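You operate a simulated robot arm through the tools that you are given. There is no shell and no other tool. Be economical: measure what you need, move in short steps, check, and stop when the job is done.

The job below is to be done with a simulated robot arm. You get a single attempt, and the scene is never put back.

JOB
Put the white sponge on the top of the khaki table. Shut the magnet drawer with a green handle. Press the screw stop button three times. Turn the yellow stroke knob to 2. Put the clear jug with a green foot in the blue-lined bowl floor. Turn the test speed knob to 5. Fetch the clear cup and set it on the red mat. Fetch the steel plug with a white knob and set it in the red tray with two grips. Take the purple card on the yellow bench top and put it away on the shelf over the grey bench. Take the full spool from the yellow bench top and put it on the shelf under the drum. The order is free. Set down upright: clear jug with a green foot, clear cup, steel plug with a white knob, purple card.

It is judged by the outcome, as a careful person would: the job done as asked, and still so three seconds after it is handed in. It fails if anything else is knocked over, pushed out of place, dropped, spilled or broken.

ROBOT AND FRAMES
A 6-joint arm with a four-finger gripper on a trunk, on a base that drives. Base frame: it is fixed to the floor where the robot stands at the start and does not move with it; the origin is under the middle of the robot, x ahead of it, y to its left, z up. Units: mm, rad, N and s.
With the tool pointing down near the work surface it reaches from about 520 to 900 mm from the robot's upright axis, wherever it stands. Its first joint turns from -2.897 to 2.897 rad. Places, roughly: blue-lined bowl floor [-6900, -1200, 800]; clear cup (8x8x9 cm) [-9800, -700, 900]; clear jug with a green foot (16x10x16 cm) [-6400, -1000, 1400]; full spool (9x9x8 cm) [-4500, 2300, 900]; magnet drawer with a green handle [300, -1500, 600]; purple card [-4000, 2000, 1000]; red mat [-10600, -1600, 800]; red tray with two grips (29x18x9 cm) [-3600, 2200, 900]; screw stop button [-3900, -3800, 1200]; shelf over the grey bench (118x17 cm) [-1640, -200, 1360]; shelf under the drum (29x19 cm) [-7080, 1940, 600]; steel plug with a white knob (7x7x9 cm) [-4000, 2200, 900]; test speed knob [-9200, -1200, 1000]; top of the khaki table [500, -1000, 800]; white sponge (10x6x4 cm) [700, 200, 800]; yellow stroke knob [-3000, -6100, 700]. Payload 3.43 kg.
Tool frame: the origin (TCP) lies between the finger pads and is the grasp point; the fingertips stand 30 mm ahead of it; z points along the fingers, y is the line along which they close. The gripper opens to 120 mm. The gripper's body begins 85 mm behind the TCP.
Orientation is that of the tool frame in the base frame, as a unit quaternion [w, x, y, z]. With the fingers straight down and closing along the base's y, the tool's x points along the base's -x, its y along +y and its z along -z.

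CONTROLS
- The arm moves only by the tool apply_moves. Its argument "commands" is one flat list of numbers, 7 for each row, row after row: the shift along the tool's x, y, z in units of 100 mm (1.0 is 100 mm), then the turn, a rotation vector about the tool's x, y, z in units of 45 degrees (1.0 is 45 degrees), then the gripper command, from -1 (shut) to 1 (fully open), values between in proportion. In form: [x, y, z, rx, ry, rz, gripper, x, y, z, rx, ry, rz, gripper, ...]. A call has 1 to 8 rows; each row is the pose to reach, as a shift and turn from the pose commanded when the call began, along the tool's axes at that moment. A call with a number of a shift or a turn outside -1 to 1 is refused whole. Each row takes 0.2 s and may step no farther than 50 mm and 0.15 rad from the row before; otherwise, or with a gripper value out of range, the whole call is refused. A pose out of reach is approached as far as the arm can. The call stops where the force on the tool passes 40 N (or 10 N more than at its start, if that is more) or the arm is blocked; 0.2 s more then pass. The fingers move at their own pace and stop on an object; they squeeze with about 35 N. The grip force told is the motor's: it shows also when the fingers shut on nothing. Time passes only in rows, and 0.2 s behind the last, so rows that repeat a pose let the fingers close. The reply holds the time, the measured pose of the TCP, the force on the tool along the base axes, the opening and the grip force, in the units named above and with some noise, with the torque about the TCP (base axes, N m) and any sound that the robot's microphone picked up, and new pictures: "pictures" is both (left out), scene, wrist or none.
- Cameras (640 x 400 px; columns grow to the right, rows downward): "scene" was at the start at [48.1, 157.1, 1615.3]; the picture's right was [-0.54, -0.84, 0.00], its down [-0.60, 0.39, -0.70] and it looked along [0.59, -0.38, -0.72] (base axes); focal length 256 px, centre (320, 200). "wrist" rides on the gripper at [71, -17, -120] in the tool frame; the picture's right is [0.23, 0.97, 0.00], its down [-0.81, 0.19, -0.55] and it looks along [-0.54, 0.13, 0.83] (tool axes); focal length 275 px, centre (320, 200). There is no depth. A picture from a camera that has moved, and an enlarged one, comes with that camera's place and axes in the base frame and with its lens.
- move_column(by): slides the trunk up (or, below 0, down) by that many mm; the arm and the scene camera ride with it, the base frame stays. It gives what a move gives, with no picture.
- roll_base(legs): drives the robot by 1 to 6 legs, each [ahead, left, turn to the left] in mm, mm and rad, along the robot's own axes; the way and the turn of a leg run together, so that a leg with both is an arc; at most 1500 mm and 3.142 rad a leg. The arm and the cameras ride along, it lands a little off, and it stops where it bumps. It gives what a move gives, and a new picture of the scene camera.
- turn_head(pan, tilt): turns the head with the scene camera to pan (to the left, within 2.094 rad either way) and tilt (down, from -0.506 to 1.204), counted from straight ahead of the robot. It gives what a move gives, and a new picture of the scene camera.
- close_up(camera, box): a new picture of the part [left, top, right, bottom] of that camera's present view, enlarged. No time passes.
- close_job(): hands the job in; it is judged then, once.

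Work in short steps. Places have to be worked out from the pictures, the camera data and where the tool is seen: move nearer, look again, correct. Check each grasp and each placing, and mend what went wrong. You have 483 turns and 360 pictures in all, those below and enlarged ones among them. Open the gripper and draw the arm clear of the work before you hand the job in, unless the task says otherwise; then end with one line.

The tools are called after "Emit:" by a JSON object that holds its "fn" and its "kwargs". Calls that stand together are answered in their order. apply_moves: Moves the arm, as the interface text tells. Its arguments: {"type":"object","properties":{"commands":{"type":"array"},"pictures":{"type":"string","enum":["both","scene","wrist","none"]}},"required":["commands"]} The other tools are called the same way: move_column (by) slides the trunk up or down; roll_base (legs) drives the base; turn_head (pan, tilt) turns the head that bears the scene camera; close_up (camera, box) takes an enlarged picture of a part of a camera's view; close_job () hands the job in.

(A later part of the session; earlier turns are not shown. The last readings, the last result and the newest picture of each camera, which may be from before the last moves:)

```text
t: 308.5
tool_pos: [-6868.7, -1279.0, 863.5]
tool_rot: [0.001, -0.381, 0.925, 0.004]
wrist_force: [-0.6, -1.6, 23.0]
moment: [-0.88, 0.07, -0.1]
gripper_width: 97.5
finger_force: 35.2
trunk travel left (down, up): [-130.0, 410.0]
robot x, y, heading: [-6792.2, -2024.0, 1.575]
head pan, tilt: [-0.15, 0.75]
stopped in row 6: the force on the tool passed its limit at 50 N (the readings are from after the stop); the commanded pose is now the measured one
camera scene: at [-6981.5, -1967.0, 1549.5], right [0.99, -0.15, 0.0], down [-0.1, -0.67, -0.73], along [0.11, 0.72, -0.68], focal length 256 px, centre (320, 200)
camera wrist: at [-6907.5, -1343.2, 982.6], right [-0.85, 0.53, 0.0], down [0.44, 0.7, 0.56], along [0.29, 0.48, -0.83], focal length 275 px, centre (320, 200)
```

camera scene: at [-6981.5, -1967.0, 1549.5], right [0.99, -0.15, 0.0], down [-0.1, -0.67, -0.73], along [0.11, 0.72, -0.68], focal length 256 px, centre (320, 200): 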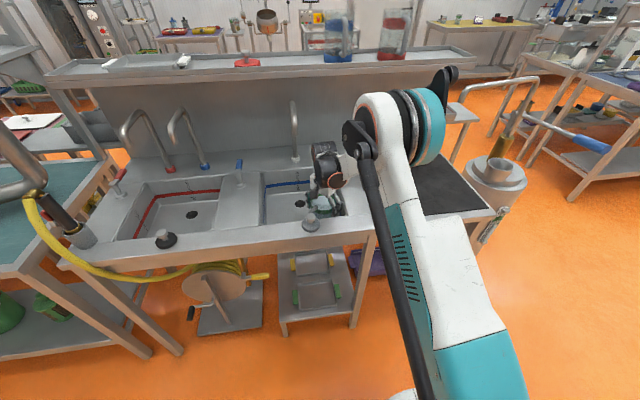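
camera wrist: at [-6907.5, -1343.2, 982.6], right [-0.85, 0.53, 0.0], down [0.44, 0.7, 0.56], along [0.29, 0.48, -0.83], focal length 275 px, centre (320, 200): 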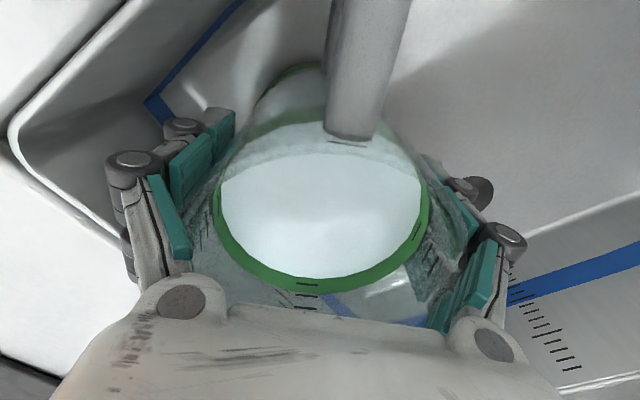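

It touched down at base ≈757. Release gently and go straight up.

Emit:
{"fn": "apply_moves", "kwargs": {"commands": [0, 0, -0.02, 0, 0, 0, 0.66, 0, 0, -0.02, 0, 0, 0, 0.75, 0, 0, -0.02, 0, 0, 0, 0.85, 0, 0, -0.02, 0, 0, 0, 0.9], "pictures": "wrist"}}

```text
t: 309.5
tool_pos: [-6867.5, -1278.8, 864.4]
tool_rot: [0.001, -0.381, 0.924, 0.003]
wrist_force: [0.0, -0.3, -0.4]
moment: [-0.01, -0.01, 0.0]
gripper_width: 114.1
finger_force: 0.1
trunk travel left (down, up): [-130.0, 410.0]
robot x, y, heading: [-6790.8, -2024.3, 1.575]
head pan, tilt: [-0.15, 0.75]
camera wrist: at [-6907.5, -1341.6, 982.5], right [-0.85, 0.53, 0.0], down [0.44, 0.7, 0.56], along [0.29, 0.47, -0.83], focal length 275 px, centre (320, 200)
```

wrist: 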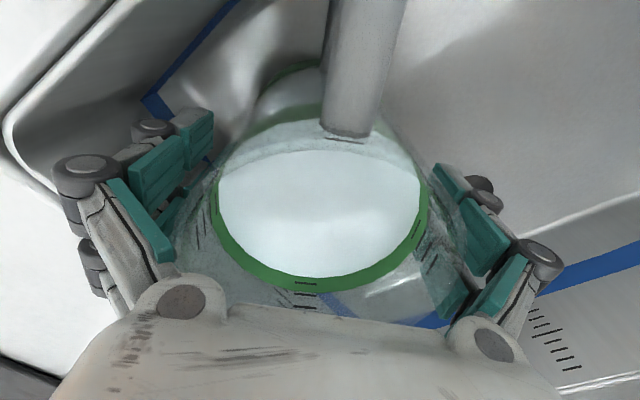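

Released and standing upright. Rise straight up.

Emit:
{"fn": "apply_moves", "kwargs": {"commands": [0, 0, -0.25, 0, 0, 0, 0.95, 0, 0, -0.5, 0, 0, 0, 1, 0, 0, -0.75, 0, 0, 0, 1, 0, 0, -1, 0, 0, 0, 1], "pictures": "none"}}

Emit:
{"fn": "move_column", "kwargs": {"by": 300}}

Emit:
{"fn": "apply_moves", "kwargs": {"commands": [0, 0, 0, 0, 0, 0, 1], "pictures": "both"}}

```text
t: 310.5
tool_pos: [-6867.3, -1279.4, 963.6]
tool_rot: [0.001, -0.381, 0.924, 0.003]
wrist_force: [0.3, 0.3, 0.0]
moment: [-0.01, 0.0, 0.0]
gripper_width: 120.1
finger_force: 0.0
trunk travel left (down, up): [-130.0, 410.0]
robot x, y, heading: [-6796.3, -2027.7, 1.574]
head pan, tilt: [-0.15, 0.75]
```

```text
t: 313.5
tool_pos: [-6867.9, -1280.1, 1263.0]
tool_rot: [0.001, -0.381, 0.925, 0.003]
wrist_force: [-1.3, -0.1, 0.2]
moment: [0.01, -0.01, 0.0]
gripper_width: 120.0
finger_force: 0.1
trunk travel left (down, up): [-430.0, 110.0]
robot x, y, heading: [-6796.1, -2025.2, 1.58]
head pan, tilt: [-0.15, 0.75]
```

```text
t: 313.9
tool_pos: [-6867.2, -1278.2, 1262.1]
tool_rot: [0.001, -0.381, 0.924, 0.003]
wrist_force: [0.4, -0.9, 0.3]
moment: [0.01, 0.03, 0.0]
gripper_width: 119.9
finger_force: 0.0
trunk travel left (down, up): [-430.0, 110.0]
robot x, y, heading: [-6796.7, -2023.5, 1.575]
head pan, tilt: [-0.15, 0.75]
camera scene: at [-6981.7, -1964.6, 1849.1], right [0.99, -0.15, 0.0], down [-0.1, -0.67, -0.73], along [0.11, 0.72, -0.68], focal length 256 px, centre (320, 200)
camera wrist: at [-6907.5, -1343.2, 1382.4], right [-0.85, 0.53, 0.0], down [0.44, 0.7, 0.56], along [0.29, 0.47, -0.83], focal length 275 px, centre (320, 200)
```

scene: 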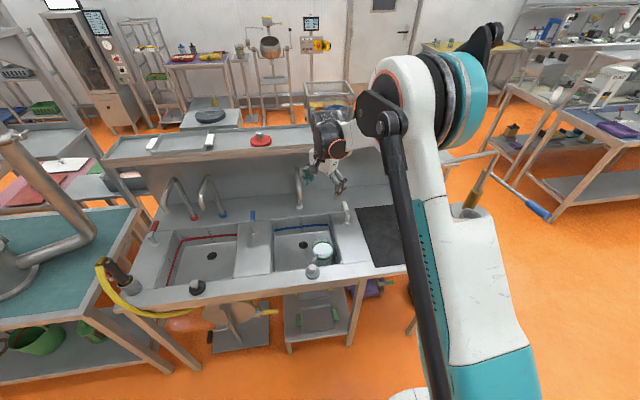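
wrist: 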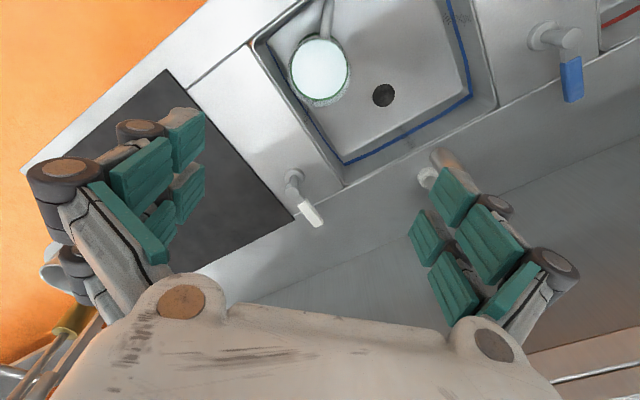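

The jug stands in the blue-lined bowl. Next the tester with the test-speed knob: back off and drive left.

Emit:
{"fn": "roll_base", "kwargs": {"legs": [[-320, 0, 0], [0, 1400, 0], [0, 950, 0]]}}

Emit:
{"fn": "turn_head", "kwargs": {"pan": 0.0, "tilt": 0.6}}

```text
t: 327.1
tool_pos: [-9200.4, -1623.0, 1264.1]
tool_rot: [0.001, -0.386, 0.922, 0.003]
wrist_force: [-0.1, 0.7, -0.3]
moment: [0.01, -0.01, 0.01]
gripper_width: 119.9
finger_force: 0.1
trunk travel left (down, up): [-430.0, 110.0]
robot x, y, heading: [-9113.0, -2369.1, 1.586]
head pan, tilt: [-0.15, 0.75]
camera scene: at [-9307.6, -2308.3, 1849.0], right [0.99, -0.14, 0.0], down [-0.09, -0.68, -0.73], along [0.1, 0.72, -0.68], focal length 256 px, centre (320, 200)
```

scene: 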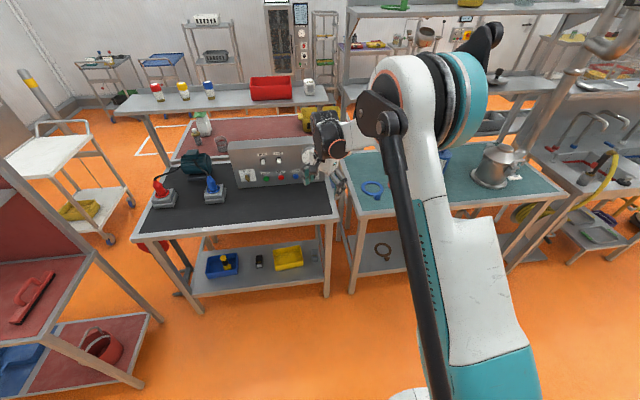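

```text
t: 327.8
tool_pos: [-9198.9, -1622.2, 1263.4]
tool_rot: [0.001, -0.385, 0.923, 0.003]
wrist_force: [0.6, 0.1, 0.6]
moment: [-0.02, 0.03, 0.0]
gripper_width: 119.8
finger_force: 0.0
trunk travel left (down, up): [-430.0, 110.0]
robot x, y, heading: [-9121.7, -2367.3, 1.584]
head pan, tilt: [0.0, 0.6]
camera scene: at [-9319.4, -2301.9, 1861.9], right [1.0, 0.01, 0.0], down [0.01, -0.57, -0.82], along [-0.01, 0.82, -0.57], focal length 256 px, centre (320, 200)
```

scene: 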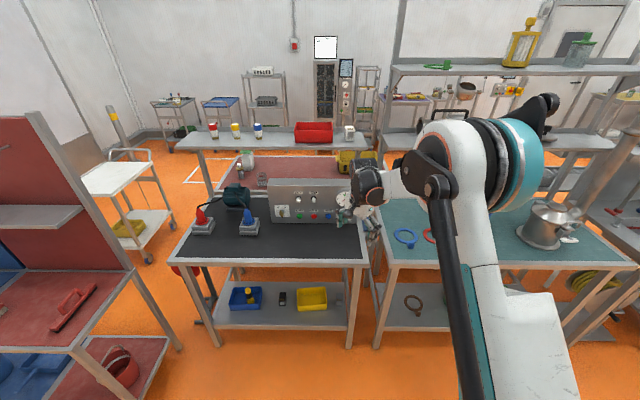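

Emit:
{"fn": "close_up", "kwargs": {"camera": "scene", "box": [260, 170, 370, 235]}}

Emit:
{"fn": "close_up", "kwargs": {"camera": "scene", "box": [170, 110, 350, 250]}}

```text
5.82 times, centred on (315, 202) of scene
camera zoom: at [-9319.4, -2301.9, 1861.9], right [1.0, 0.01, 0.0], down [0.01, -0.57, -0.82], along [-0.01, 0.82, -0.57], focal length 1487 px, centre (349, 186)
```

zoom: 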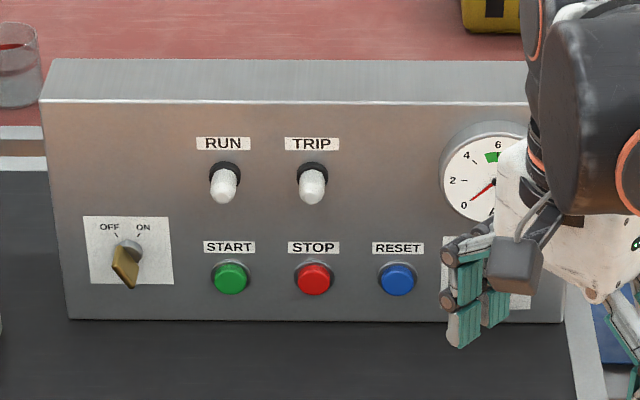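

```text
2.86 times, centred on (260, 180) of scene
camera zoom: at [-9319.4, -2301.9, 1861.9], right [1.0, 0.01, 0.0], down [0.01, -0.57, -0.82], along [-0.01, 0.82, -0.57], focal length 730 px, centre (491, 257)
```

zoom: 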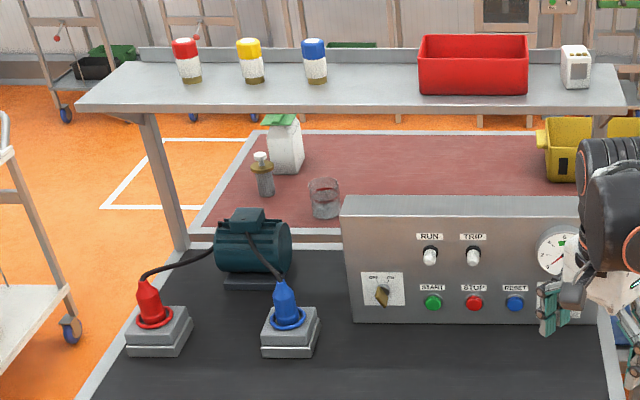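

The speed knob is under the gauge, hidden by my gripper. Shift right to see it.

Emit:
{"fn": "roll_base", "kwargs": {"legs": [[0, -280, 0]]}}

Emit:
{"fn": "close_up", "kwargs": {"camera": "scene", "box": [200, 180, 330, 250]}}

```text
t: 329.8
tool_pos: [-8919.9, -1618.0, 1263.2]
tool_rot: [0.001, -0.386, 0.923, 0.004]
wrist_force: [0.3, 0.1, -0.4]
moment: [-0.01, 0.09, -0.01]
gripper_width: 120.1
finger_force: 0.0
trunk travel left (down, up): [-430.0, 110.0]
robot x, y, heading: [-8837.9, -2366.3, 1.586]
head pan, tilt: [0.0, 0.6]
camera scene: at [-9038.4, -2298.2, 1862.2], right [1.0, 0.02, 0.0], down [0.01, -0.57, -0.82], along [-0.01, 0.82, -0.57], focal length 256 px, centre (320, 200)
```

scene: 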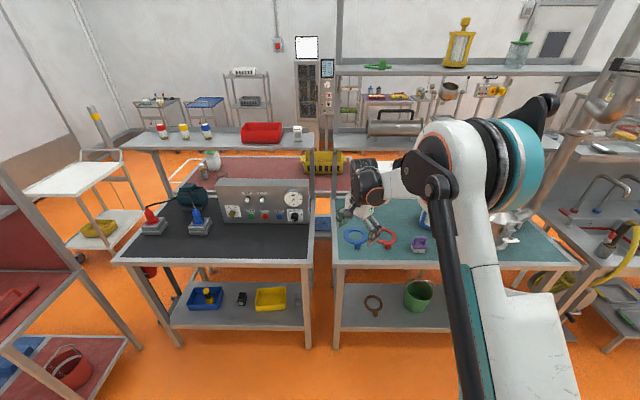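

```text
4.92 times, centred on (265, 215) of scene
camera zoom: at [-9038.4, -2298.2, 1862.2], right [1.0, 0.02, 0.0], down [0.01, -0.57, -0.82], along [-0.01, 0.82, -0.57], focal length 1258 px, centre (591, 126)
```

zoom: 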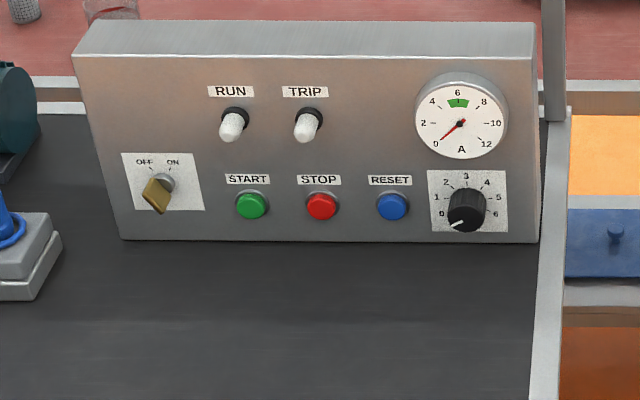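

Emit:
{"fn": "close_up", "kwargs": {"camera": "scene", "box": [280, 205, 310, 230]}}

```text
16.00 times, centred on (295, 218) of scene
camera zoom: at [-9038.4, -2298.2, 1862.2], right [1.0, 0.02, 0.0], down [0.01, -0.57, -0.82], along [-0.01, 0.82, -0.57], focal length 4088 px, centre (720, -80)
```

zoom: 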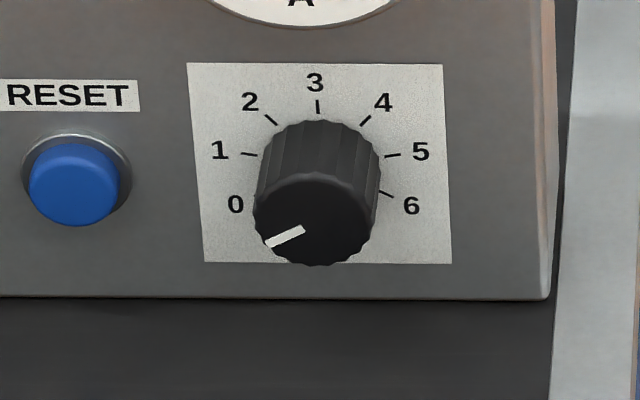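

Scale is 0–6 at 40° steps; the pointer is at 0, so 5 needs 200° clockwise, in two 100° grips with the tool pitched 25° above the table. First roll the wrist to the same branch as before.

Emit:
{"fn": "apply_moves", "kwargs": {"commands": [0, 0, 0, 0, 0, -0.17, 0.2, 0, 0, 0, 0, 0, -0.34, 0.2, 0, 0, 0, 0, 0, -0.51, 0.2, 0, 0, 0, 0, 0, -0.68, 0.2, 0, 0, 0, 0, 0, -0.84, 0.2, 0, 0, 0, 0, 0, -1, 0.2], "pictures": "none"}}

Emit:
{"fn": "apply_moves", "kwargs": {"commands": [0, 0, 0, 0, 0, -0.17, 0.2, 0, 0, 0, 0, 0, -0.34, 0.2, 0, 0, 0, 0, 0, -0.51, 0.2, 0, 0, 0, 0, 0, -0.68, 0.2, 0, 0, 0, 0, 0, -0.84, 0.2, 0, 0, 0, 0, 0, -1, 0.2], "pictures": "none"}}

Emit:
{"fn": "apply_moves", "kwargs": {"commands": [0, 0, 0, 0, 0, -0.17, 0.2, 0, 0, 0, 0, 0, -0.34, 0.2, 0, 0, 0, 0, 0, -0.51, 0.2, 0, 0, 0, 0, 0, -0.68, 0.2, 0, 0, 0, 0, 0, -0.84, 0.2, 0, 0, 0, 0, 0, -1, 0.2], "pictures": "none"}}

Emit:
{"fn": "apply_moves", "kwargs": {"commands": [0, 0, 0, 0, 0, -0.17, 0.2, 0, 0, 0, 0, 0, -0.34, 0.2, 0, 0, 0, 0, 0, -0.51, 0.2, 0, 0, 0, 0, 0, -0.68, 0.2, 0, 0, 0, 0, 0, -0.84, 0.2, 0, 0, 0, 0, 0, -1, 0.2], "pictures": "none"}}

```text
t: 331.2
tool_pos: [-8921.3, -1618.0, 1264.2]
tool_rot: [-0.003, 0.71, -0.704, -0.002]
wrist_force: [-0.9, 0.9, 0.3]
moment: [-0.01, 0.0, -0.01]
gripper_width: 72.0
finger_force: 0.0
trunk travel left (down, up): [-430.0, 110.0]
robot x, y, heading: [-8840.2, -2363.9, 1.588]
head pan, tilt: [0.0, 0.6]
```

```text
t: 332.6
tool_pos: [-8919.3, -1618.0, 1263.9]
tool_rot: [-0.003, 0.926, -0.378, -0.002]
wrist_force: [-0.3, 0.6, 0.0]
moment: [-0.04, -0.03, 0.03]
gripper_width: 72.1
finger_force: 0.0
trunk travel left (down, up): [-430.0, 110.0]
robot x, y, heading: [-8838.7, -2365.8, 1.591]
head pan, tilt: [0.0, 0.6]
```

```text
t: 334.0
tool_pos: [-8920.8, -1618.2, 1262.8]
tool_rot: [-0.002, 1.0, 0.004, 0.0]
wrist_force: [-0.2, -0.5, -0.7]
moment: [-0.01, -0.02, -0.01]
gripper_width: 72.1
finger_force: 0.2
trunk travel left (down, up): [-430.0, 110.0]
robot x, y, heading: [-8834.9, -2360.9, 1.586]
head pan, tilt: [0.0, 0.6]
```

```text
t: 335.4
tool_pos: [-8921.5, -1618.5, 1263.0]
tool_rot: [-0.003, 0.922, 0.387, 0.001]
wrist_force: [-0.2, -0.4, -0.1]
moment: [0.0, 0.0, -0.01]
gripper_width: 72.1
finger_force: 0.0
trunk travel left (down, up): [-430.0, 110.0]
robot x, y, heading: [-8842.4, -2366.6, 1.59]
head pan, tilt: [0.0, 0.6]
```

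Now pitch to the start pose (25° tilt, rolled 50° to the left).

Emit:
{"fn": "apply_moves", "kwargs": {"commands": [0.07, -0.07, 0, 0.085, 0.141, 0.024, 0.2, 0.14, -0.14, 0, 0.169, 0.282, 0.047, 0.2, 0.21, -0.21, 0, 0.254, 0.423, 0.071, 0.2, 0.28, -0.28, 0, 0.338, 0.564, 0.094, 0.2, 0.35, -0.35, 0, 0.423, 0.705, 0.118, 0.2], "pictures": "none"}}

Emit:
{"fn": "apply_moves", "kwargs": {"commands": [0, 0, 0, 0.085, 0.141, 0.024, 0.2, 0, 0, 0, 0.169, 0.282, 0.047, 0.2, 0, 0, 0, 0.254, 0.423, 0.071, 0.2, 0, 0, 0, 0.338, 0.564, 0.094, 0.2, 0, 0, 0, 0.423, 0.705, 0.118, 0.2], "pictures": "none"}}

```text
t: 336.6
tool_pos: [-8922.1, -1567.1, 1264.3]
tool_rot: [-0.259, 0.891, 0.322, 0.189]
wrist_force: [0.8, 0.1, 0.1]
moment: [0.0, -0.01, -0.02]
gripper_width: 72.1
finger_force: 0.1
trunk travel left (down, up): [-430.0, 110.0]
robot x, y, heading: [-8842.3, -2368.3, 1.587]
head pan, tilt: [0.0, 0.6]
```

```text
t: 337.8
tool_pos: [-8922.3, -1566.9, 1263.6]
tool_rot: [-0.488, 0.764, 0.226, 0.356]
wrist_force: [0.0, -0.8, 0.0]
moment: [-0.03, -0.02, -0.02]
gripper_width: 71.9
finger_force: 0.0
trunk travel left (down, up): [-430.0, 110.0]
robot x, y, heading: [-8836.0, -2363.8, 1.587]
head pan, tilt: [0.0, 0.6]
```

Exactly in pose. Move the base left 325 and ahead 90, then lower the trunk 190 mm and look.

Emit:
{"fn": "roll_base", "kwargs": {"legs": [[95, 325, 0]]}}

Emit:
{"fn": "move_column", "kwargs": {"by": -190}}

Emit:
{"fn": "apply_moves", "kwargs": {"commands": [0, 0, 0, 0, 0, 0, 0.2], "pictures": "both"}}

```text
t: 340.0
tool_pos: [-9245.6, -1476.2, 1263.8]
tool_rot: [-0.486, 0.765, 0.225, 0.358]
wrist_force: [-0.8, -0.6, 0.2]
moment: [-0.02, 0.0, -0.04]
gripper_width: 72.0
finger_force: 0.0
trunk travel left (down, up): [-430.0, 110.0]
robot x, y, heading: [-9165.3, -2266.4, 1.586]
head pan, tilt: [0.0, 0.6]
camera scene: at [-9365.9, -2205.2, 1861.8], right [1.0, 0.01, 0.0], down [0.01, -0.57, -0.82], along [-0.01, 0.82, -0.57], focal length 256 px, centre (320, 200)
```

scene: 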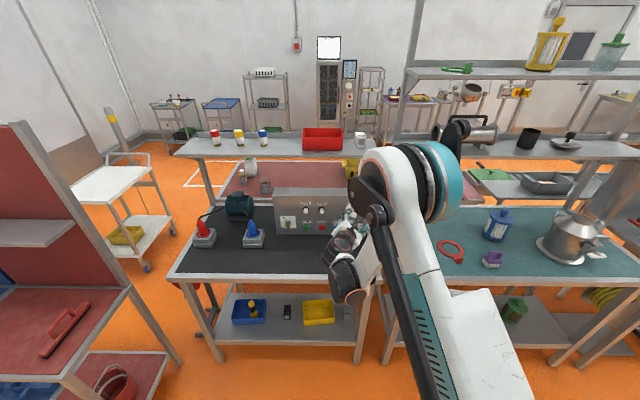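

```text
t: 342.1
tool_pos: [-9245.7, -1475.5, 1073.5]
tool_rot: [-0.487, 0.765, 0.225, 0.356]
wrist_force: [-0.4, -0.3, 0.7]
moment: [-0.04, -0.02, -0.01]
gripper_width: 72.0
finger_force: 0.1
trunk travel left (down, up): [-240.0, 300.0]
robot x, y, heading: [-9164.1, -2277.0, 1.584]
head pan, tilt: [0.0, 0.6]
```

```text
t: 342.4
tool_pos: [-9245.0, -1475.4, 1073.4]
tool_rot: [-0.486, 0.765, 0.225, 0.357]
wrist_force: [-1.1, 0.0, 1.1]
moment: [-0.01, 0.02, 0.0]
gripper_width: 71.9
finger_force: 0.1
trunk travel left (down, up): [-240.0, 300.0]
robot x, y, heading: [-9165.6, -2272.1, 1.58]
head pan, tilt: [0.0, 0.6]
camera scene: at [-9364.5, -2205.6, 1672.0], right [1.0, 0.01, 0.0], down [0.01, -0.57, -0.82], along [-0.01, 0.82, -0.57], focal length 256 px, centre (320, 200)
camera wrist: at [-9251.0, -1579.0, 1170.0], right [0.82, -0.41, -0.39], down [-0.57, -0.58, -0.58], along [0.01, 0.7, -0.71], focal length 275 px, centre (320, 200)
```

scene: 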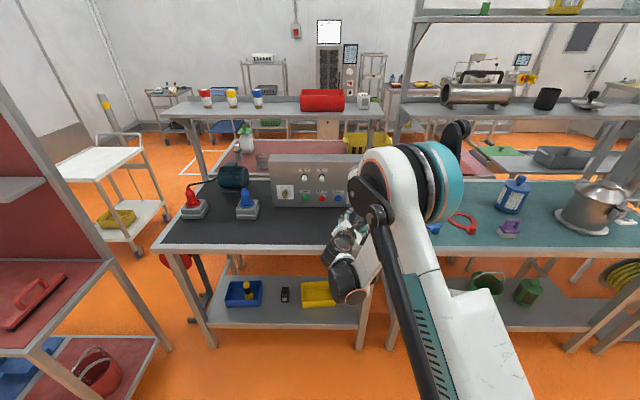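
wrist: 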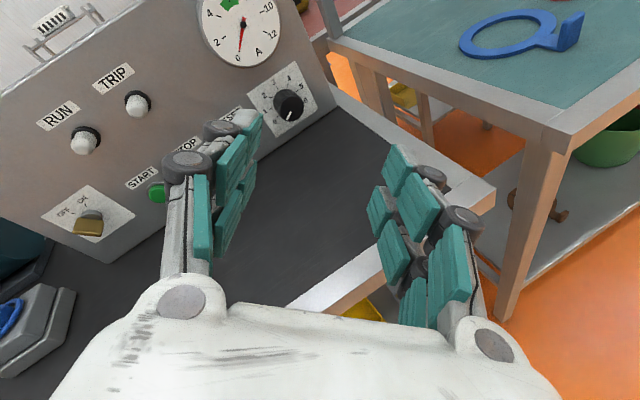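

The knob face is near (-9197, -1158, 948). Move the base ahead 150 mm, and the arm toward a point 100 mm short of it.

Emit:
{"fn": "roll_base", "kwargs": {"legs": [[150, 0, 0]]}}

Emit:
{"fn": "apply_moves", "kwargs": {"commands": [-0.2, 0.11, 0.32, 0, 0, 0, 0.2, -0.4, 0.22, 0.65, 0, 0, 0, 0.2, -0.61, 0.33, 0.98, 0, 0, 0, 0.2], "pictures": "wrist"}}

```text
t: 343.8
tool_pos: [-9247.3, -1325.5, 1072.7]
tool_rot: [-0.487, 0.765, 0.226, 0.356]
wrist_force: [0.2, 0.3, -0.4]
moment: [0.02, -0.02, 0.0]
gripper_width: 72.1
finger_force: 0.1
trunk travel left (down, up): [-240.0, 300.0]
robot x, y, heading: [-9164.7, -2122.0, 1.588]
head pan, tilt: [0.0, 0.6]
camera scene: at [-9366.7, -2054.6, 1671.9], right [1.0, 0.01, 0.0], down [0.01, -0.57, -0.82], along [-0.01, 0.82, -0.57], focal length 256 px, centre (320, 200)
```

scene: 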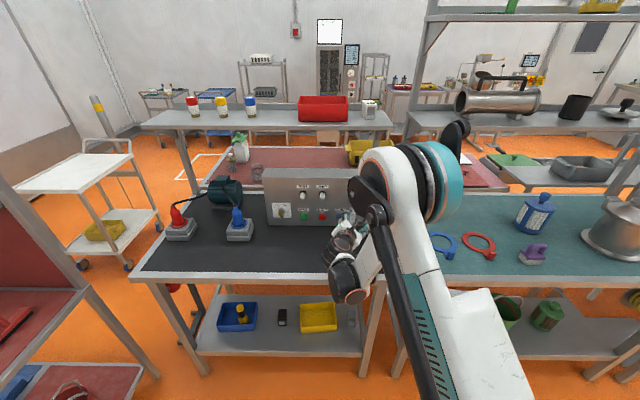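

```text
t: 344.6
tool_pos: [-9232.2, -1248.4, 981.8]
tool_rot: [-0.487, 0.765, 0.226, 0.357]
wrist_force: [0.6, -0.6, -0.2]
moment: [0.03, 0.0, 0.01]
gripper_width: 71.7
finger_force: 0.1
trunk travel left (down, up): [-240.0, 300.0]
robot x, y, heading: [-9163.8, -2122.2, 1.587]
head pan, tilt: [0.0, 0.6]
camera wrist: at [-9237.7, -1352.8, 1077.6], right [0.82, -0.41, -0.39], down [-0.57, -0.58, -0.58], along [0.01, 0.7, -0.71], focal length 275 px, centre (320, 200)
```

wrist: 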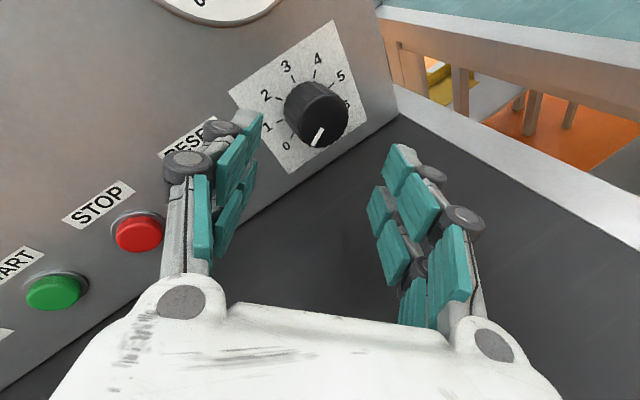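

My closing axis would be oblique to the knob with this roll; I want the camera on top. I'll test rolling another −45°.

Emit:
{"fn": "apply_moves", "kwargs": {"commands": [0, 0, -0.1, 0, 0, -0.17, 0.2, 0, 0, -0.1, 0, 0, -0.34, 0.2, 0, 0, -0.1, 0, 0, -0.51, 0.2, 0, 0, -0.1, 0, 0, -0.68, 0.2, 0, 0, -0.1, 0, 0, -0.84, 0.2, 0, 0, -0.1, 0, 0, -1, 0.2], "pictures": "none"}}

Emit:
{"fn": "apply_moves", "kwargs": {"commands": [0, 0, 0, 0, 0, -0.17, 0.2, 0, 0, 0, 0, 0, -0.34, 0.2, 0, 0, 0, 0, 0, -0.51, 0.2, 0, 0, 0, 0, 0, -0.68, 0.2, 0, 0, 0, 0, 0, -0.84, 0.2, 0, 0, 0, 0, 0, -1, 0.2], "pictures": "wrist"}}

```text
t: 346.0
tool_pos: [-9235.4, -1260.6, 984.1]
tool_rot: [-0.313, 0.62, 0.501, 0.516]
wrist_force: [-0.6, 0.4, 0.3]
moment: [0.01, 0.01, -0.01]
gripper_width: 71.9
finger_force: 0.1
trunk travel left (down, up): [-240.0, 300.0]
robot x, y, heading: [-9162.5, -2121.5, 1.585]
head pan, tilt: [0.0, 0.6]
```

```text
t: 347.4
tool_pos: [-9234.7, -1260.7, 983.4]
tool_rot: [-0.091, 0.381, 0.701, 0.596]
wrist_force: [0.6, -0.3, -0.3]
moment: [0.02, 0.03, 0.02]
gripper_width: 72.0
finger_force: 0.0
trunk travel left (down, up): [-240.0, 300.0]
robot x, y, heading: [-9166.9, -2120.0, 1.582]
head pan, tilt: [0.0, 0.6]
camera wrist: at [-9335.5, -1339.8, 1044.3], right [0.47, 0.1, 0.88], down [0.5, -0.85, -0.18], along [0.73, 0.53, -0.44], focal length 275 px, centre (320, 200)
```

wrist: 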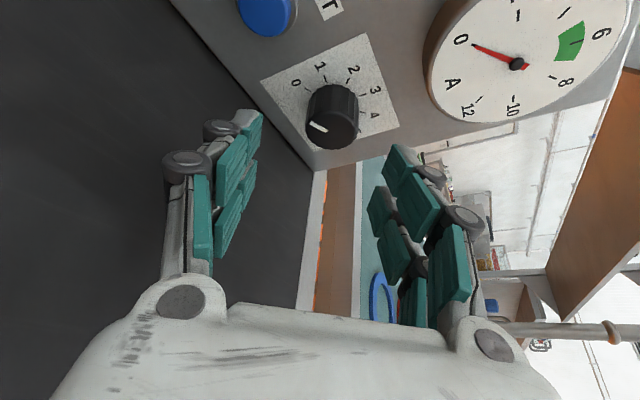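

Reached: camera upper-left, closing axis now square to the knob axis. Approach half way along the fingers and check.

Emit:
{"fn": "apply_moves", "kwargs": {"commands": [0.03, 0.03, 0.3, 0, 0, 0, 0.2, 0.06, 0.07, 0.6, 0, 0, 0, 0.2], "pictures": "wrist"}}

```text
t: 348.0
tool_pos: [-9215.2, -1202.9, 975.4]
tool_rot: [-0.091, 0.382, 0.7, 0.596]
wrist_force: [0.2, 0.0, -0.5]
moment: [0.01, 0.01, -0.03]
gripper_width: 71.8
finger_force: 0.0
trunk travel left (down, up): [-240.0, 300.0]
robot x, y, heading: [-9168.3, -2121.2, 1.583]
head pan, tilt: [0.0, 0.6]
camera wrist: at [-9315.1, -1283.3, 1036.1], right [0.47, 0.1, 0.88], down [0.5, -0.85, -0.18], along [0.73, 0.53, -0.44], focal length 275 px, centre (320, 200)
```

wrist: 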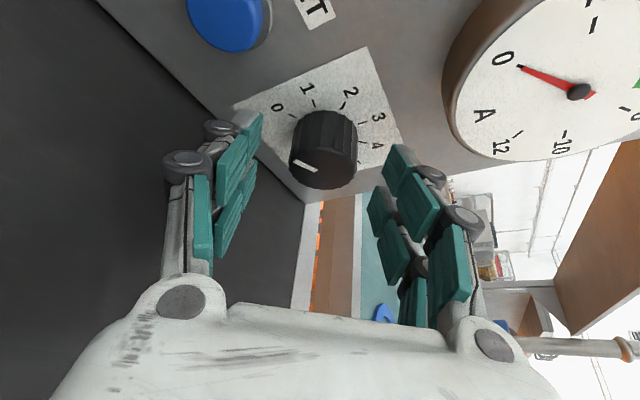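

Knob well centred. Advance 42 mm and close.

Emit:
{"fn": "apply_moves", "kwargs": {"commands": [-0.04, 0.01, 0.2, 0, 0, 0, 0.2, -0.05, 0.01, 0.42, 0, 0, 0, 0.2, -0.05, 0.01, 0.42, 0, 0, 0, -0.2, -0.05, 0.01, 0.42, 0, 0, 0, -0.6, -0.05, 0.01, 0.42, 0, 0, 0, -0.6], "pictures": "wrist"}}

```text
t: 348.6
tool_pos: [-9203.3, -1183.6, 963.0]
tool_rot: [-0.091, 0.382, 0.701, 0.596]
wrist_force: [-6.2, -73.7, -5.9]
moment: [-0.99, -0.44, 1.55]
gripper_width: 50.9
finger_force: 42.0
trunk travel left (down, up): [-240.0, 300.0]
robot x, y, heading: [-9163.7, -2124.7, 1.588]
head pan, tilt: [0.0, 0.6]
stopped in row 3: the force on the tool passed its limit at 59 N (the readings are from after the stop); the commanded pose is now the measured one
camera wrist: at [-9304.6, -1260.9, 1024.6], right [0.47, 0.1, 0.88], down [0.5, -0.85, -0.17], along [0.73, 0.52, -0.44], focal length 275 px, centre (320, 200)
```

wrist: 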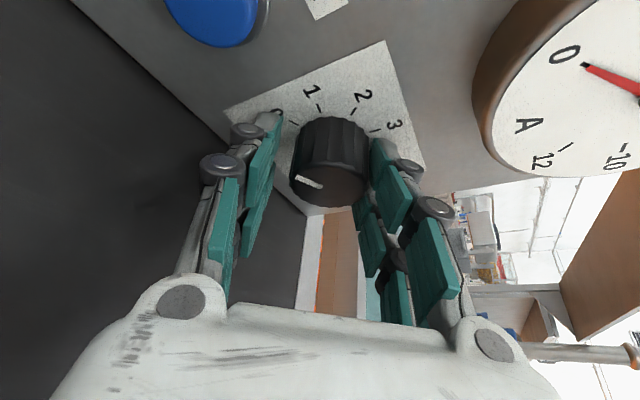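

The fingertips touch the panel. Back off 10 mm along the fingers and then close.

Emit:
{"fn": "apply_moves", "kwargs": {"commands": [0, 0, -0.1, 0, 0, 0, 0, 0, 0, -0.1, 0, 0, 0, -0.2, 0, 0, -0.1, 0, 0, 0, -0.6, 0, 0, -0.1, 0, 0, 0, -0.6], "pictures": "wrist"}}

```text
t: 349.6
tool_pos: [-9199.0, -1181.8, 966.2]
tool_rot: [-0.09, 0.383, 0.7, 0.596]
wrist_force: [7.8, 15.6, 12.9]
moment: [0.26, -0.03, -0.69]
gripper_width: 41.1
finger_force: 45.2
trunk travel left (down, up): [-240.0, 300.0]
robot x, y, heading: [-9164.4, -2122.8, 1.584]
head pan, tilt: [0.0, 0.6]
camera wrist: at [-9300.9, -1261.8, 1027.5], right [0.47, 0.1, 0.88], down [0.5, -0.85, -0.17], along [0.73, 0.52, -0.45], focal length 275 px, centre (320, 200)
```

wrist: 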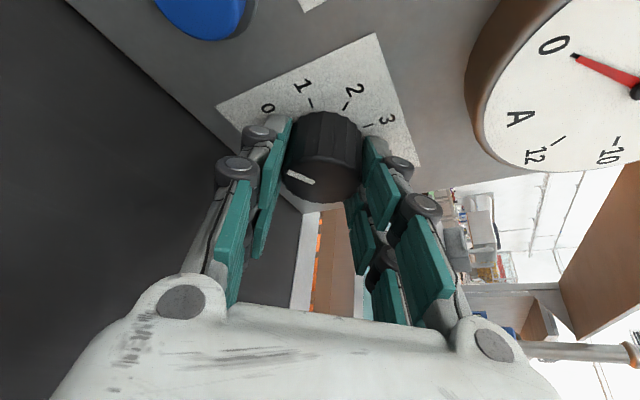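

Gripped at 41 mm. Turn the first 45° clockwise about the knob axis (+y), with a small compensation.

Emit:
{"fn": "apply_moves", "kwargs": {"commands": [0, 0.005, 0, 0.071, 0, 0.151, -0.6, 0, 0.01, 0, 0.142, 0, 0.302, -0.6, 0, 0.015, 0, 0.213, 0, 0.453, -0.6, 0, 0.02, 0, 0.284, 0, 0.604, -0.6, -0.01, 0.025, 0, 0.355, 0, 0.755, -0.6, -0.01, 0.03, 0.005, 0.426, 0, 0.906, -0.6], "pictures": "wrist"}}

```text
t: 351.0
tool_pos: [-9198.6, -1183.5, 967.8]
tool_rot: [-0.353, 0.582, 0.612, 0.403]
wrist_force: [13.0, 27.7, 18.5]
moment: [0.91, 0.0, -0.13]
gripper_width: 41.3
finger_force: 44.7
trunk travel left (down, up): [-240.0, 300.0]
robot x, y, heading: [-9164.5, -2120.6, 1.585]
head pan, tilt: [0.0, 0.6]
camera wrist: at [-9226.6, -1262.4, 1080.3], right [0.95, 0.1, 0.29], down [0.23, -0.85, -0.48], along [0.2, 0.53, -0.83], focal length 275 px, centre (320, 200)
```

wrist: 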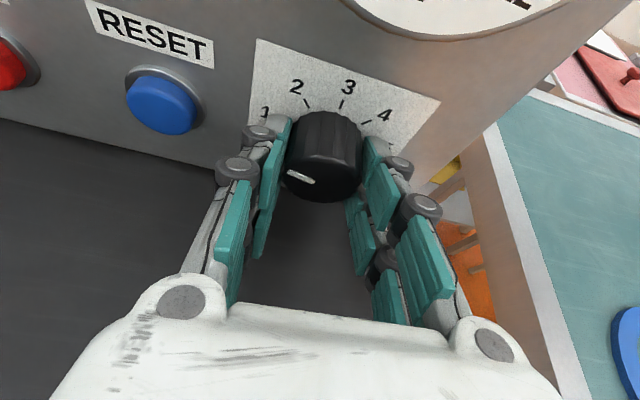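

Emit:
{"fn": "apply_moves", "kwargs": {"commands": [0, 0.005, 0.02, 0.071, 0, 0.151, -0.6, 0, 0.01, 0.02, 0.142, 0, 0.302, -0.6, 0, 0.015, 0.02, 0.213, 0, 0.453, -0.6, 0, 0.02, 0.02, 0.284, 0, 0.604, -0.6, -0.01, 0.025, 0.02, 0.355, 0, 0.755, -0.6, -0.01, 0.03, 0.025, 0.426, 0, 0.906, -0.6], "pictures": "wrist"}}

```text
t: 351.9
tool_pos: [-9200.2, -1183.0, 965.4]
tool_rot: [-0.455, 0.655, 0.525, 0.298]
wrist_force: [9.6, -4.9, 5.7]
moment: [0.83, -0.02, -0.05]
gripper_width: 41.7
finger_force: 44.4
out of reach, approached as far as the arm can: row 2, 3, 4
trunk travel left (down, up): [-240.0, 300.0]
robot x, y, heading: [-9164.4, -2121.9, 1.58]
head pan, tilt: [0.0, 0.6]
stopped in row 4: the force on the tool passed its limit at 48 N (the readings are from after the stop); the commanded pose is now the measured one
camera wrist: at [-9187.0, -1263.1, 1081.5], right [1.0, 0.06, -0.07], down [0.01, -0.85, -0.53], along [-0.1, 0.53, -0.84], focal length 275 px, centre (320, 200)
```

wrist: 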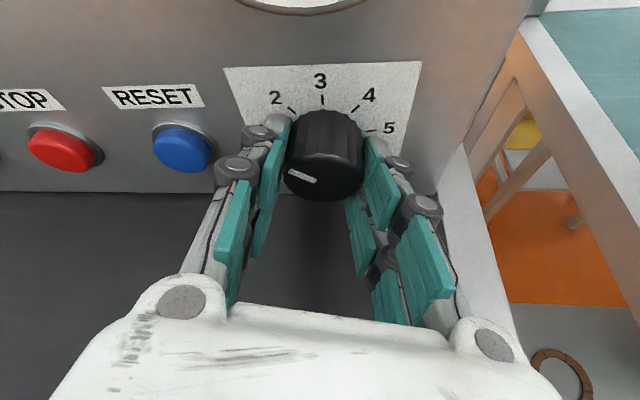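

Reach limit stopped it after about 65°. I'll release, retract, bring the base 70 mm closer and rotate the wrist back.

Emit:
{"fn": "apply_moves", "kwargs": {"commands": [0, 0, 0, 0, 0, 0, -0.1, 0, 0, 0, 0, 0, 0, 0.2, 0, 0, 0, 0, 0, 0, 0.2, 0, 0, -0.3, 0, 0, 0, 0.2, 0, 0, -0.6, 0, 0, 0, 0.2, 0, 0, -0.9, 0, 0, 0, 0.2], "pictures": "wrist"}}

```text
t: 353.3
tool_pos: [-9195.0, -1263.7, 1005.2]
tool_rot: [-0.453, 0.656, 0.525, 0.299]
wrist_force: [-0.1, 0.2, 0.4]
moment: [0.0, 0.01, 0.0]
gripper_width: 72.1
finger_force: 0.0
trunk travel left (down, up): [-240.0, 300.0]
robot x, y, heading: [-9163.2, -2122.2, 1.577]
head pan, tilt: [0.0, 0.6]
camera wrist: at [-9183.2, -1343.7, 1119.5], right [1.0, 0.06, -0.07], down [0.01, -0.85, -0.53], along [-0.09, 0.53, -0.85], focal length 275 px, centre (320, 200)
```

wrist: 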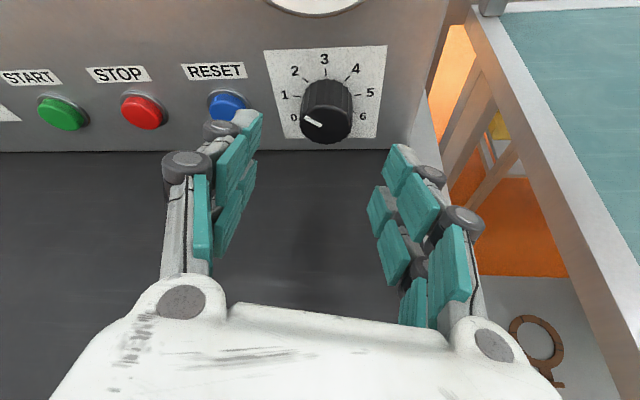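

Emit:
{"fn": "roll_base", "kwargs": {"legs": [[75, 0, 0]]}}

Emit:
{"fn": "apply_moves", "kwargs": {"commands": [0, 0, -0.2, -0.071, 0, -0.151, 0.2, 0, 0, -0.4, -0.142, 0, -0.302, 0.2, 0, 0, -0.6, -0.213, 0, -0.453, 0.2, 0, 0, -0.7, -0.284, 0, -0.604, 0.2, 0, 0, -0.7, -0.355, 0, -0.755, 0.2, 0, 0, -0.7, -0.426, 0, -0.906, 0.2], "pictures": "wrist"}}

```text
t: 354.3
tool_pos: [-9196.1, -1186.7, 1002.3]
tool_rot: [-0.452, 0.657, 0.524, 0.298]
wrist_force: [0.5, 0.4, -0.1]
moment: [0.02, -0.02, 0.03]
gripper_width: 71.9
finger_force: 0.1
trunk travel left (down, up): [-240.0, 300.0]
robot x, y, heading: [-9162.0, -2048.6, 1.581]
head pan, tilt: [0.0, 0.6]
camera scene: at [-9366.6, -1978.1, 1671.9], right [1.0, 0.01, 0.0], down [0.01, -0.57, -0.82], along [-0.01, 0.82, -0.57], focal length 256 px, centre (320, 200)
```

scene: 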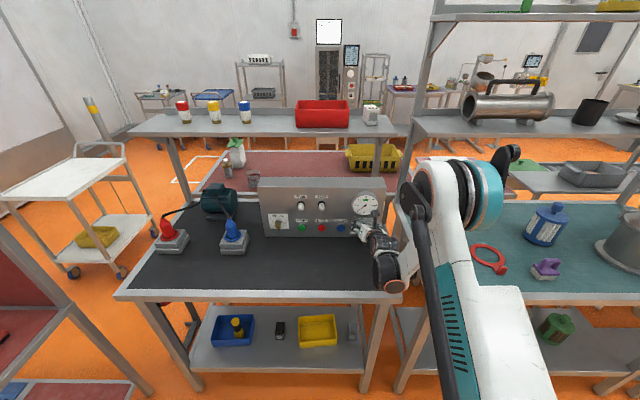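

```text
t: 355.7
tool_pos: [-9192.1, -1250.6, 1032.5]
tool_rot: [-0.207, 0.497, 0.664, 0.519]
wrist_force: [-0.2, 0.3, 1.0]
moment: [0.0, -0.02, -0.01]
gripper_width: 71.8
finger_force: 0.0
trunk travel left (down, up): [-240.0, 300.0]
robot x, y, heading: [-9167.4, -2043.7, 1.581]
head pan, tilt: [0.0, 0.6]
camera wrist: at [-9266.4, -1326.4, 1125.0], right [0.76, 0.07, 0.65], down [0.38, -0.86, -0.34], along [0.54, 0.5, -0.68], focal length 275 px, centre (320, 200)
```

wrist: 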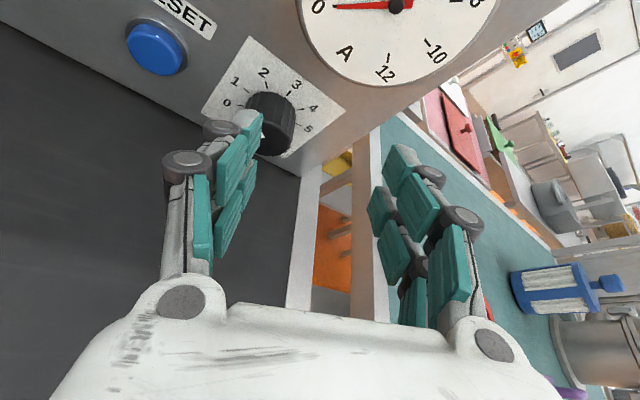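

Now line up with the knob axis again on the left-tilted approach.

Emit:
{"fn": "apply_moves", "kwargs": {"commands": [-0.09, -0.21, 0.12, 0, 0, 0, 0.2, -0.18, -0.42, 0.24, 0, 0, 0, 0.2, -0.18, -0.42, 0.44, 0, 0, 0, 0.2], "pictures": "wrist"}}

```text
t: 356.5
tool_pos: [-9210.6, -1217.0, 981.9]
tool_rot: [-0.209, 0.498, 0.663, 0.518]
wrist_force: [-0.1, 0.0, 0.4]
moment: [-0.03, 0.0, -0.04]
gripper_width: 71.7
finger_force: 0.0
trunk travel left (down, up): [-240.0, 300.0]
robot x, y, heading: [-9168.9, -2046.3, 1.583]
head pan, tilt: [0.0, 0.6]
camera wrist: at [-9284.2, -1293.5, 1073.8], right [0.76, 0.07, 0.65], down [0.37, -0.86, -0.34], along [0.54, 0.5, -0.68], focal length 275 px, centre (320, 200)
```

wrist: 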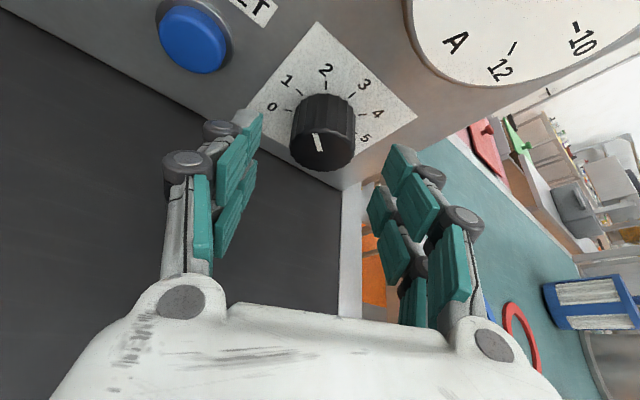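

Emit:
{"fn": "apply_moves", "kwargs": {"commands": [0.03, 0.01, 0.18, 0, 0, 0, 0.2, 0.05, 0.01, 0.34, 0, 0, 0, 0.2, 0.05, 0.01, 0.34, 0, 0, 0, 0, 0.05, 0.01, 0.3, 0, 0, 0, -0.6, 0.05, 0.01, 0.3, 0, 0, 0, -0.6, 0.05, 0.01, 0.3, 0, 0, 0, -0.6], "pictures": "wrist"}}

```text
t: 357.9
tool_pos: [-9204.0, -1186.7, 973.4]
tool_rot: [-0.207, 0.498, 0.664, 0.518]
wrist_force: [-3.1, 24.0, 2.3]
moment: [0.08, -0.01, 1.07]
gripper_width: 41.3
finger_force: 44.8
trunk travel left (down, up): [-240.0, 300.0]
robot x, y, heading: [-9165.5, -2044.6, 1.584]
head pan, tilt: [0.0, 0.6]
camera wrist: at [-9278.5, -1262.6, 1066.6], right [0.76, 0.07, 0.65], down [0.38, -0.86, -0.34], along [0.54, 0.5, -0.68], focal length 275 px, centre (320, 200)
```

wrist: 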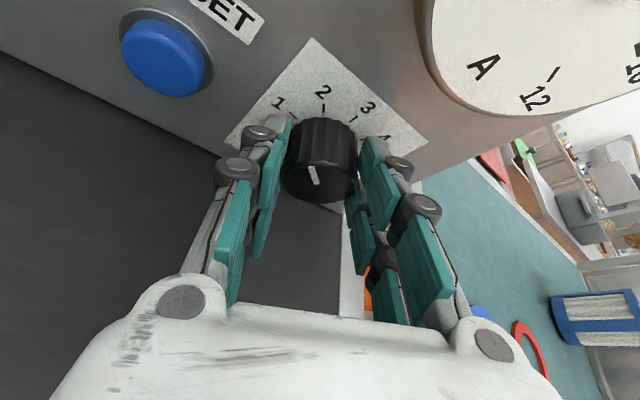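

Gripped again. Turn 45° with the offset compensation.

Emit:
{"fn": "apply_moves", "kwargs": {"commands": [-0.002, 0.012, 0.01, 0.074, -0.005, 0.149, -0.6, -0.005, 0.024, 0.015, 0.148, -0.01, 0.298, -0.6, -0.01, 0.037, 0.02, 0.222, -0.016, 0.447, -0.6, -0.015, 0.049, 0.025, 0.297, -0.021, 0.597, -0.6, -0.02, 0.061, 0.028, 0.371, -0.027, 0.746, -0.6, -0.026, 0.073, 0.03, 0.445, -0.032, 0.895, -0.6], "pictures": "wrist"}}

```text
t: 359.0
tool_pos: [-9198.9, -1186.9, 974.9]
tool_rot: [-0.382, 0.619, 0.581, 0.364]
wrist_force: [0.5, 4.3, 0.2]
moment: [-0.56, -0.04, 1.25]
gripper_width: 41.1
finger_force: 44.9
trunk travel left (down, up): [-240.0, 300.0]
robot x, y, heading: [-9161.4, -2046.7, 1.575]
head pan, tilt: [0.0, 0.6]
stopped in row 5: the force on the tool passed its limit at 40 N (the readings are from after the stop); the commanded pose is now the measured one
camera wrist: at [-9213.3, -1263.2, 1092.5], right [0.98, 0.07, 0.16], down [0.14, -0.86, -0.49], along [0.1, 0.5, -0.86], focal length 275 px, centre (320, 200)
```

wrist: 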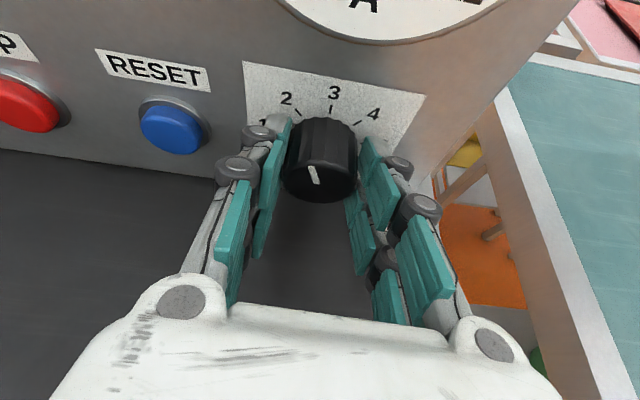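

Emit:
{"fn": "apply_moves", "kwargs": {"commands": [-0.002, 0.012, 0.003, 0.074, -0.005, 0.149, -0.6, -0.005, 0.024, 0.005, 0.148, -0.01, 0.298, -0.6, -0.01, 0.037, 0.008, 0.222, -0.016, 0.447, -0.6, -0.015, 0.049, 0.01, 0.297, -0.021, 0.597, -0.6, -0.02, 0.061, 0.012, 0.371, -0.027, 0.746, -0.6, -0.026, 0.073, 0.015, 0.445, -0.032, 0.895, -0.6], "pictures": "wrist"}}

```text
t: 359.9
tool_pos: [-9195.7, -1187.4, 975.1]
tool_rot: [-0.487, 0.689, 0.482, 0.237]
wrist_force: [8.4, -0.8, -2.9]
moment: [0.87, -0.1, -0.45]
gripper_width: 41.6
finger_force: 45.2
out of reach, approached as far as the arm can: row 2, 3, 4
trunk travel left (down, up): [-240.0, 300.0]
robot x, y, heading: [-9162.6, -2046.4, 1.579]
head pan, tilt: [0.0, 0.6]
stopped in row 4: the force on the tool passed its limit at 49 N (the readings are from after the stop); the commanded pose is now the measured one
camera wrist: at [-9164.8, -1264.1, 1087.7], right [0.97, 0.04, -0.25], down [-0.09, -0.86, -0.5], along [-0.23, 0.51, -0.83], focal length 275 px, centre (320, 200)
```

wrist: 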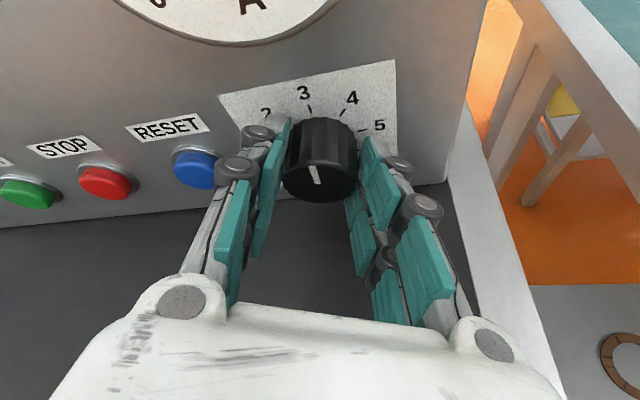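

Knob is now near 3; the wrist limit lies near this azimuth. Release, retract and roll back for another grip.

Emit:
{"fn": "apply_moves", "kwargs": {"commands": [0, 0, 0, 0, 0, 0, -0.1, 0, 0, 0, 0, 0, 0, 0.2, 0, 0, 0, 0, 0, 0, 0.2, 0, 0, -0.25, 0, 0, 0, 0.2, 0, 0, -0.5, 0, 0, 0, 0.2, 0, 0, -0.7, 0, 0, 0, 0.2], "pictures": "none"}}

Emit:
{"fn": "apply_moves", "kwargs": {"commands": [0, 0, 0, -0.074, 0.005, -0.149, 0.2, 0, 0, 0, -0.148, 0.01, -0.298, 0.2, 0, 0, 0, -0.222, 0.016, -0.447, 0.2, 0, 0, 0, -0.297, 0.021, -0.597, 0.2, 0, 0, 0, -0.371, 0.027, -0.746, 0.2, 0, 0, 0, -0.445, 0.032, -0.895, 0.2], "pictures": "none"}}

```text
t: 361.3
tool_pos: [-9190.3, -1249.0, 1003.7]
tool_rot: [-0.484, 0.692, 0.479, 0.239]
wrist_force: [0.3, 0.4, -0.5]
moment: [0.0, -0.01, 0.03]
gripper_width: 72.3
finger_force: 0.0
trunk travel left (down, up): [-240.0, 300.0]
robot x, y, heading: [-9164.5, -2047.3, 1.578]
head pan, tilt: [0.0, 0.6]
```

```text
t: 362.7
tool_pos: [-9189.8, -1250.9, 1004.1]
tool_rot: [-0.257, 0.55, 0.635, 0.477]
wrist_force: [-0.1, 0.6, -0.5]
moment: [0.02, 0.02, 0.01]
gripper_width: 72.0
finger_force: 0.0
trunk travel left (down, up): [-240.0, 300.0]
robot x, y, heading: [-9166.1, -2047.2, 1.581]
head pan, tilt: [0.0, 0.6]
```

Emit:
{"fn": "apply_moves", "kwargs": {"commands": [0, -0.12, 0.06, -0.073, 0.005, -0.146, 0.2, 0, -0.24, 0.13, -0.146, 0.01, -0.292, 0.2, 0.01, -0.36, 0.2, -0.218, 0.016, -0.438, 0.2], "pictures": "wrist"}}

```text
t: 363.5
tool_pos: [-9219.3, -1230.5, 984.7]
tool_rot: [-0.128, 0.45, 0.676, 0.569]
wrist_force: [-0.6, -0.1, 1.0]
moment: [0.03, -0.05, 0.0]
gripper_width: 72.1
finger_force: 0.1
trunk travel left (down, up): [-240.0, 300.0]
robot x, y, heading: [-9167.3, -2043.3, 1.577]
head pan, tilt: [0.0, 0.6]
camera wrist: at [-9314.0, -1302.5, 1059.4], right [0.6, 0.05, 0.79], down [0.41, -0.87, -0.26], along [0.68, 0.48, -0.55], focal length 275 px, centre (320, 200)
```

wrist: 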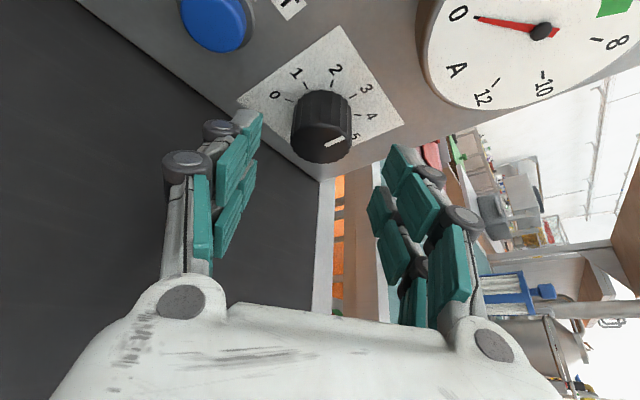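

Pointer sits at 3. Advance and grip.

Emit:
{"fn": "apply_moves", "kwargs": {"commands": [0, 0, 0.25, 0, 0, 0, 0.2, 0, 0, 0.47, 0, 0, 0, 0.2, 0, 0, 0.45, 0, 0, 0, 0, 0, 0, 0.44, 0, 0, 0, -0.6, 0, 0, 0.44, 0, 0, 0, -0.6, 0, 0, 0.44, 0, 0, 0, -0.6], "pictures": "none"}}

```text
t: 364.9
tool_pos: [-9204.2, -1190.7, 971.2]
tool_rot: [-0.129, 0.451, 0.676, 0.569]
wrist_force: [-1.3, 2.1, -1.7]
moment: [-0.07, 0.05, 0.43]
gripper_width: 41.6
finger_force: 44.5
trunk travel left (down, up): [-240.0, 300.0]
robot x, y, heading: [-9164.3, -2047.9, 1.577]
head pan, tilt: [0.0, 0.6]
```

Emit:
{"fn": "apply_moves", "kwargs": {"commands": [-0.002, 0.007, 0.001, 0.077, -0.009, 0.147, -0.6, -0.004, 0.014, 0.003, 0.154, -0.018, 0.295, -0.6, -0.006, 0.022, 0.004, 0.231, -0.026, 0.442, -0.6, -0.008, 0.029, 0.006, 0.309, -0.035, 0.589, -0.6, -0.01, 0.036, 0.007, 0.386, -0.044, 0.737, -0.6, -0.012, 0.043, 0.009, 0.463, -0.053, 0.884, -0.6], "pictures": "none"}}

```text
t: 366.3
tool_pos: [-9199.6, -1190.5, 973.5]
tool_rot: [-0.379, 0.634, 0.574, 0.353]
wrist_force: [0.9, 8.6, 9.5]
moment: [0.35, -0.03, 0.29]
gripper_width: 41.6
finger_force: 45.0
trunk travel left (down, up): [-240.0, 300.0]
robot x, y, heading: [-9164.6, -2046.4, 1.578]
head pan, tilt: [0.0, 0.6]
```

Emit:
{"fn": "apply_moves", "kwargs": {"commands": [0, 0.006, 0, 0.058, -0.007, 0.112, -0.6, 0, 0.012, 0, 0.116, -0.013, 0.223, -0.6, 0, 0.017, 0, 0.174, -0.02, 0.335, -0.6], "pictures": "wrist"}}

```text
t: 367.1
tool_pos: [-9197.2, -1189.4, 972.9]
tool_rot: [-0.459, 0.68, 0.511, 0.257]
wrist_force: [3.6, 14.1, 16.4]
moment: [0.31, -0.03, 0.36]
gripper_width: 41.3
finger_force: 45.1
trunk travel left (down, up): [-240.0, 300.0]
robot x, y, heading: [-9163.2, -2046.3, 1.579]
head pan, tilt: [0.0, 0.6]
camera wrist: at [-9175.1, -1264.4, 1090.0], right [0.99, 0.05, -0.16], down [-0.04, -0.87, -0.49], along [-0.17, 0.48, -0.86], focal length 275 px, centre (320, 200)
```

wrist: 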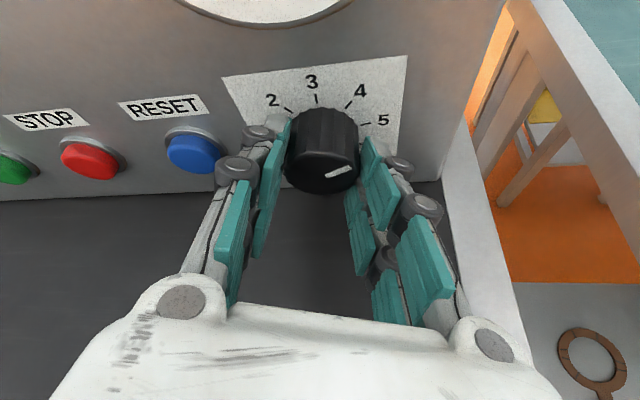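

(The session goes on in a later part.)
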